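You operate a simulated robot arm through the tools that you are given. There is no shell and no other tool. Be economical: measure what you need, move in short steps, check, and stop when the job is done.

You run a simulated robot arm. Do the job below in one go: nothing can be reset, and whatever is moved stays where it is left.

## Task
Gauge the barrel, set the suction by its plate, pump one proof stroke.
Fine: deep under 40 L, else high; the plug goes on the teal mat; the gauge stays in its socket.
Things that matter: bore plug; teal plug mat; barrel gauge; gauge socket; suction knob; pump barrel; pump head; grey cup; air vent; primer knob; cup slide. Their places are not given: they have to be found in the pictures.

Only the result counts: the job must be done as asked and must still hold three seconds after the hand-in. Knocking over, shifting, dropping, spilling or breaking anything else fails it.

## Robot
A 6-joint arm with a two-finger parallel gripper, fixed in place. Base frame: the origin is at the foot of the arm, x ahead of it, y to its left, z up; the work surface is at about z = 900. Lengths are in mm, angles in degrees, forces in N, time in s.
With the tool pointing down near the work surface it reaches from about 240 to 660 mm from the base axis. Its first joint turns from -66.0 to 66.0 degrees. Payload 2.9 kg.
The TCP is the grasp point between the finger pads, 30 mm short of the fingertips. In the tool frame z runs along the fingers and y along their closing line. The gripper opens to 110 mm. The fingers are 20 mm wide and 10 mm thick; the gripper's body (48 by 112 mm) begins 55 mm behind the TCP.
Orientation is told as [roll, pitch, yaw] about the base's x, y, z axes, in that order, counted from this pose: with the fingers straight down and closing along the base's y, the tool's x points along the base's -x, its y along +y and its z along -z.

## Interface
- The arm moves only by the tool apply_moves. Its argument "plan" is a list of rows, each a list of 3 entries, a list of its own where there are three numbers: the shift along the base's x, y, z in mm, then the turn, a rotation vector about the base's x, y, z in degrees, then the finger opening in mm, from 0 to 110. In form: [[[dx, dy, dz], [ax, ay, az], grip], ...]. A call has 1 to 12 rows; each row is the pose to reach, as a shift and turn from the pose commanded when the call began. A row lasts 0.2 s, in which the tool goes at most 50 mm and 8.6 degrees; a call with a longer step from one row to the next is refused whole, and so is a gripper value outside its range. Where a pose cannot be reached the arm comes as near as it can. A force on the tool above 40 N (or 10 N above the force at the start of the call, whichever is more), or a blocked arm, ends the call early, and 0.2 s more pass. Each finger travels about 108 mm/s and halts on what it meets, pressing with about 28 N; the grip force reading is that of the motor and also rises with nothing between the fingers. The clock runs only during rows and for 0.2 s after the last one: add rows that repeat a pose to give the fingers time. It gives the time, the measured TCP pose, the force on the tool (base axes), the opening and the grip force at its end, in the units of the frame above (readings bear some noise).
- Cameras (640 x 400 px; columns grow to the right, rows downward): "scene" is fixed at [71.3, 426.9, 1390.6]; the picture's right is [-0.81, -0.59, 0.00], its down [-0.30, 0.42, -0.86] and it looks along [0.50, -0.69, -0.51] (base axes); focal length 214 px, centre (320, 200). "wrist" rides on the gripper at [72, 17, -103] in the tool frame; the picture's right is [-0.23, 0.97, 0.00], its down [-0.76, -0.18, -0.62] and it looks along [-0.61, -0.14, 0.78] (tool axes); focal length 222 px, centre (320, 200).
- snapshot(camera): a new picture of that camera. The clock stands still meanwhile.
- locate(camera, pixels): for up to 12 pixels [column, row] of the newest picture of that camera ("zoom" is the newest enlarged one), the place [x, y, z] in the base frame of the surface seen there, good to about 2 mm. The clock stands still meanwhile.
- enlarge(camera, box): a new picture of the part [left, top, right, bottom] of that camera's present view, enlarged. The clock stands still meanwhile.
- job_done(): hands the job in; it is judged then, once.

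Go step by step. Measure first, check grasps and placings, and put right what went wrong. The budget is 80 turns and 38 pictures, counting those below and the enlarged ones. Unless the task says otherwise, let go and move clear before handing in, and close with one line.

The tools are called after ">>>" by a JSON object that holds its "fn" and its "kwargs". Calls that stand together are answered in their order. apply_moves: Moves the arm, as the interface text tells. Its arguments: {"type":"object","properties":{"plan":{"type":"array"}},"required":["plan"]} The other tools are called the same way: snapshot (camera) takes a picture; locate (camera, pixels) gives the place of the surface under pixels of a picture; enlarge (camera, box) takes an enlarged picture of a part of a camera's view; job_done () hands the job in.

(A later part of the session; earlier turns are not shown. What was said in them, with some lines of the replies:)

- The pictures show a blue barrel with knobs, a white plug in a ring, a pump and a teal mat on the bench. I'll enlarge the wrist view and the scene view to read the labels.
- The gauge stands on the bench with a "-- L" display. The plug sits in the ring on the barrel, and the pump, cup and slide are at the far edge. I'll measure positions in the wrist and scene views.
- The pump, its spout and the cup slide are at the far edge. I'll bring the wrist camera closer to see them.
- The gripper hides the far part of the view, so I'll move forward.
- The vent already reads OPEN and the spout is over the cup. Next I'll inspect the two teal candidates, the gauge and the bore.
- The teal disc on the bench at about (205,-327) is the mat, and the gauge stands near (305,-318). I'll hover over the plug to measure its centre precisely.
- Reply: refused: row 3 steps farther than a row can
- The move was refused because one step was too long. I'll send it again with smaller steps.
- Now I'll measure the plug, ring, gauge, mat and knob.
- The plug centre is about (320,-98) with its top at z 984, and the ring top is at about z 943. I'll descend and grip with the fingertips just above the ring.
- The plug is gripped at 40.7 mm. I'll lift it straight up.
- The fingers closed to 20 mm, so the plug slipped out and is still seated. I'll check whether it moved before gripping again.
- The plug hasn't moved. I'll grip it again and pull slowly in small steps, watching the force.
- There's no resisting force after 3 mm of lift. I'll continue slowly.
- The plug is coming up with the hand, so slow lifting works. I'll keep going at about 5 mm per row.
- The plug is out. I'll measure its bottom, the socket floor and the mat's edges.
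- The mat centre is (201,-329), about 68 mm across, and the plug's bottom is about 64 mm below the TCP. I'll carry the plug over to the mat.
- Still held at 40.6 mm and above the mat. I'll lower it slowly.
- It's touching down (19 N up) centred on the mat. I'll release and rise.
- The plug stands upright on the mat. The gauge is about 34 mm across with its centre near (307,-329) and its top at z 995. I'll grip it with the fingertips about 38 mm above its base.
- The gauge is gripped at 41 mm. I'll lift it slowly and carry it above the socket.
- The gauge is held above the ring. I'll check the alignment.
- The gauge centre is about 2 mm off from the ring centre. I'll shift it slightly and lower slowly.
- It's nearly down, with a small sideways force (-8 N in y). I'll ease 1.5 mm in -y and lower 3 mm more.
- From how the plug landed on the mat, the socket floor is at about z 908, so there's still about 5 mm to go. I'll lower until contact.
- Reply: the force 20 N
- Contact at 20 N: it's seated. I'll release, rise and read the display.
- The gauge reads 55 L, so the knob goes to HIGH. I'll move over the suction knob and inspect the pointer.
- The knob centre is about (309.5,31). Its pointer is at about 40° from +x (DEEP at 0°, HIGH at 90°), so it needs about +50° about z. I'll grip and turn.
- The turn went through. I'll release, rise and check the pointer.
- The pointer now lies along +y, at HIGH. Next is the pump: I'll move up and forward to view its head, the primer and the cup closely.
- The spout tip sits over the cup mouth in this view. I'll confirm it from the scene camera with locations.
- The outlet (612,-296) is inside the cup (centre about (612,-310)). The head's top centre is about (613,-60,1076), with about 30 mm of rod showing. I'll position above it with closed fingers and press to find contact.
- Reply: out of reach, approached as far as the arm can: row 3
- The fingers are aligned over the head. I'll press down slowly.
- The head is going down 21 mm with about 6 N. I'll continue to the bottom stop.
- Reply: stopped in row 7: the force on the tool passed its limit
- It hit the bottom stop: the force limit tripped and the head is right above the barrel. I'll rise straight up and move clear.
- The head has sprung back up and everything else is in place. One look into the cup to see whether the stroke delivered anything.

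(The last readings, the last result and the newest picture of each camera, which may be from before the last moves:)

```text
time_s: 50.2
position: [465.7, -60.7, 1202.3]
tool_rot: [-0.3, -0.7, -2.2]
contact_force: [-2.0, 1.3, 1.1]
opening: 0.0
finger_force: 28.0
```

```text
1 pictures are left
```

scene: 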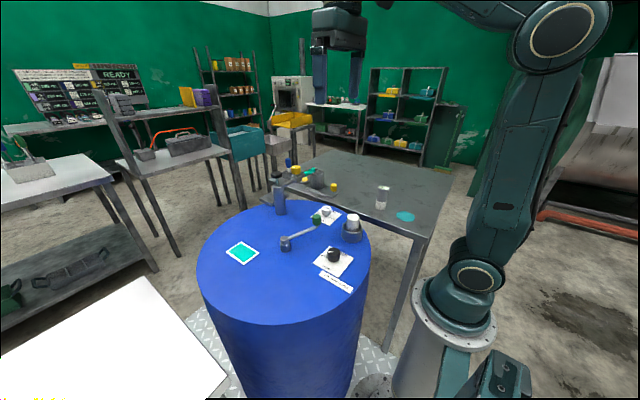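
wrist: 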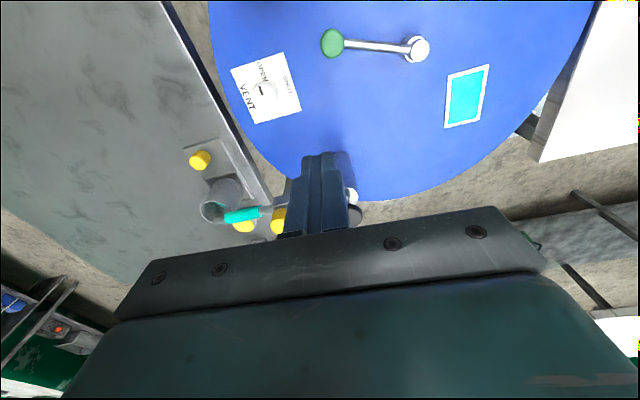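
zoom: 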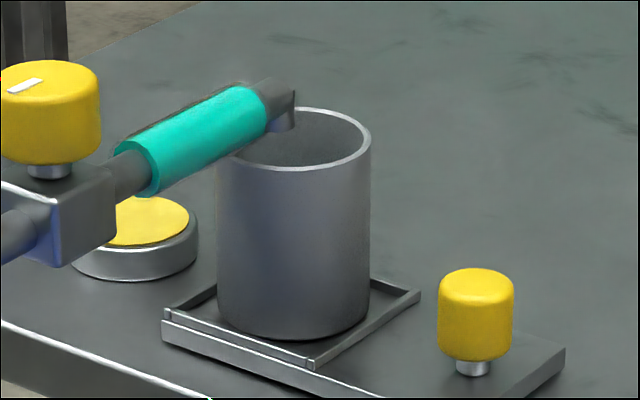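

>>> {"fn": "locate", "kwargs": {"camera": "wrist", "pixels": [[206, 208], [211, 209], [216, 207], [209, 214], [215, 213], [204, 204], [208, 202]]}}

```text
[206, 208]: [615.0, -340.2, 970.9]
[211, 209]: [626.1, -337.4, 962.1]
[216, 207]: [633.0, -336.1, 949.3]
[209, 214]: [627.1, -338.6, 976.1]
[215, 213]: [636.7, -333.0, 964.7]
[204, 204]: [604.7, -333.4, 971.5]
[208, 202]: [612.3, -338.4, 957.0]
```

Only the cup wall is visible from here. I'll use the last picture from above the cup.

>>> {"fn": "apply_moves", "kwargs": {"plan": [[[10, -34, 0], [0, 0, 0], 0], [[20, -70, 0], [0, 0, 0], 0], [[32, -106, 0], [0, 0, 0], 0], [[44, -142, 0], [0, 0, 0], 0], [[56, -178, 0], [0, 0, 0], 0], [[68, -214, 0], [0, 0, 0], 0], [[74, -239, 0], [0, 0, 0], 0], [[74, -239, 0], [0, 0, 0], 0]]}}

>>> {"fn": "enlarge", "kwargs": {"camera": "wrist", "box": [240, 60, 440, 200]}}

```text
time_s: 52.0
position: [522.3, -288.1, 1193.8]
tool_rot: [-0.3, -0.7, 0.0]
contact_force: [-0.4, 0.5, 0.1]
opening: 0.1
finger_force: 28.2
out of reach, approached as far as the arm can: row 6, 7, 8
```

```text
2.86 times, centred on (340, 130) of wrist
```

zoom: 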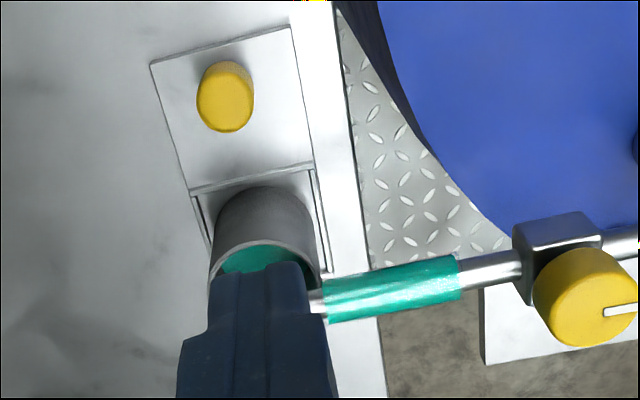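

The cup now holds teal liquid at zoom (265,260), so the stroke delivered. The fingers are empty and well clear, so I'm handing in.

>>> {"fn": "job_done", "kwargs": {}}

```text
The job is handed in.
```

I handed the job in: the gauge read 55 L and stays in its socket, suction is set to HIGH, the plug is on the round teal mat, and one proof stroke put liquid in the cup.
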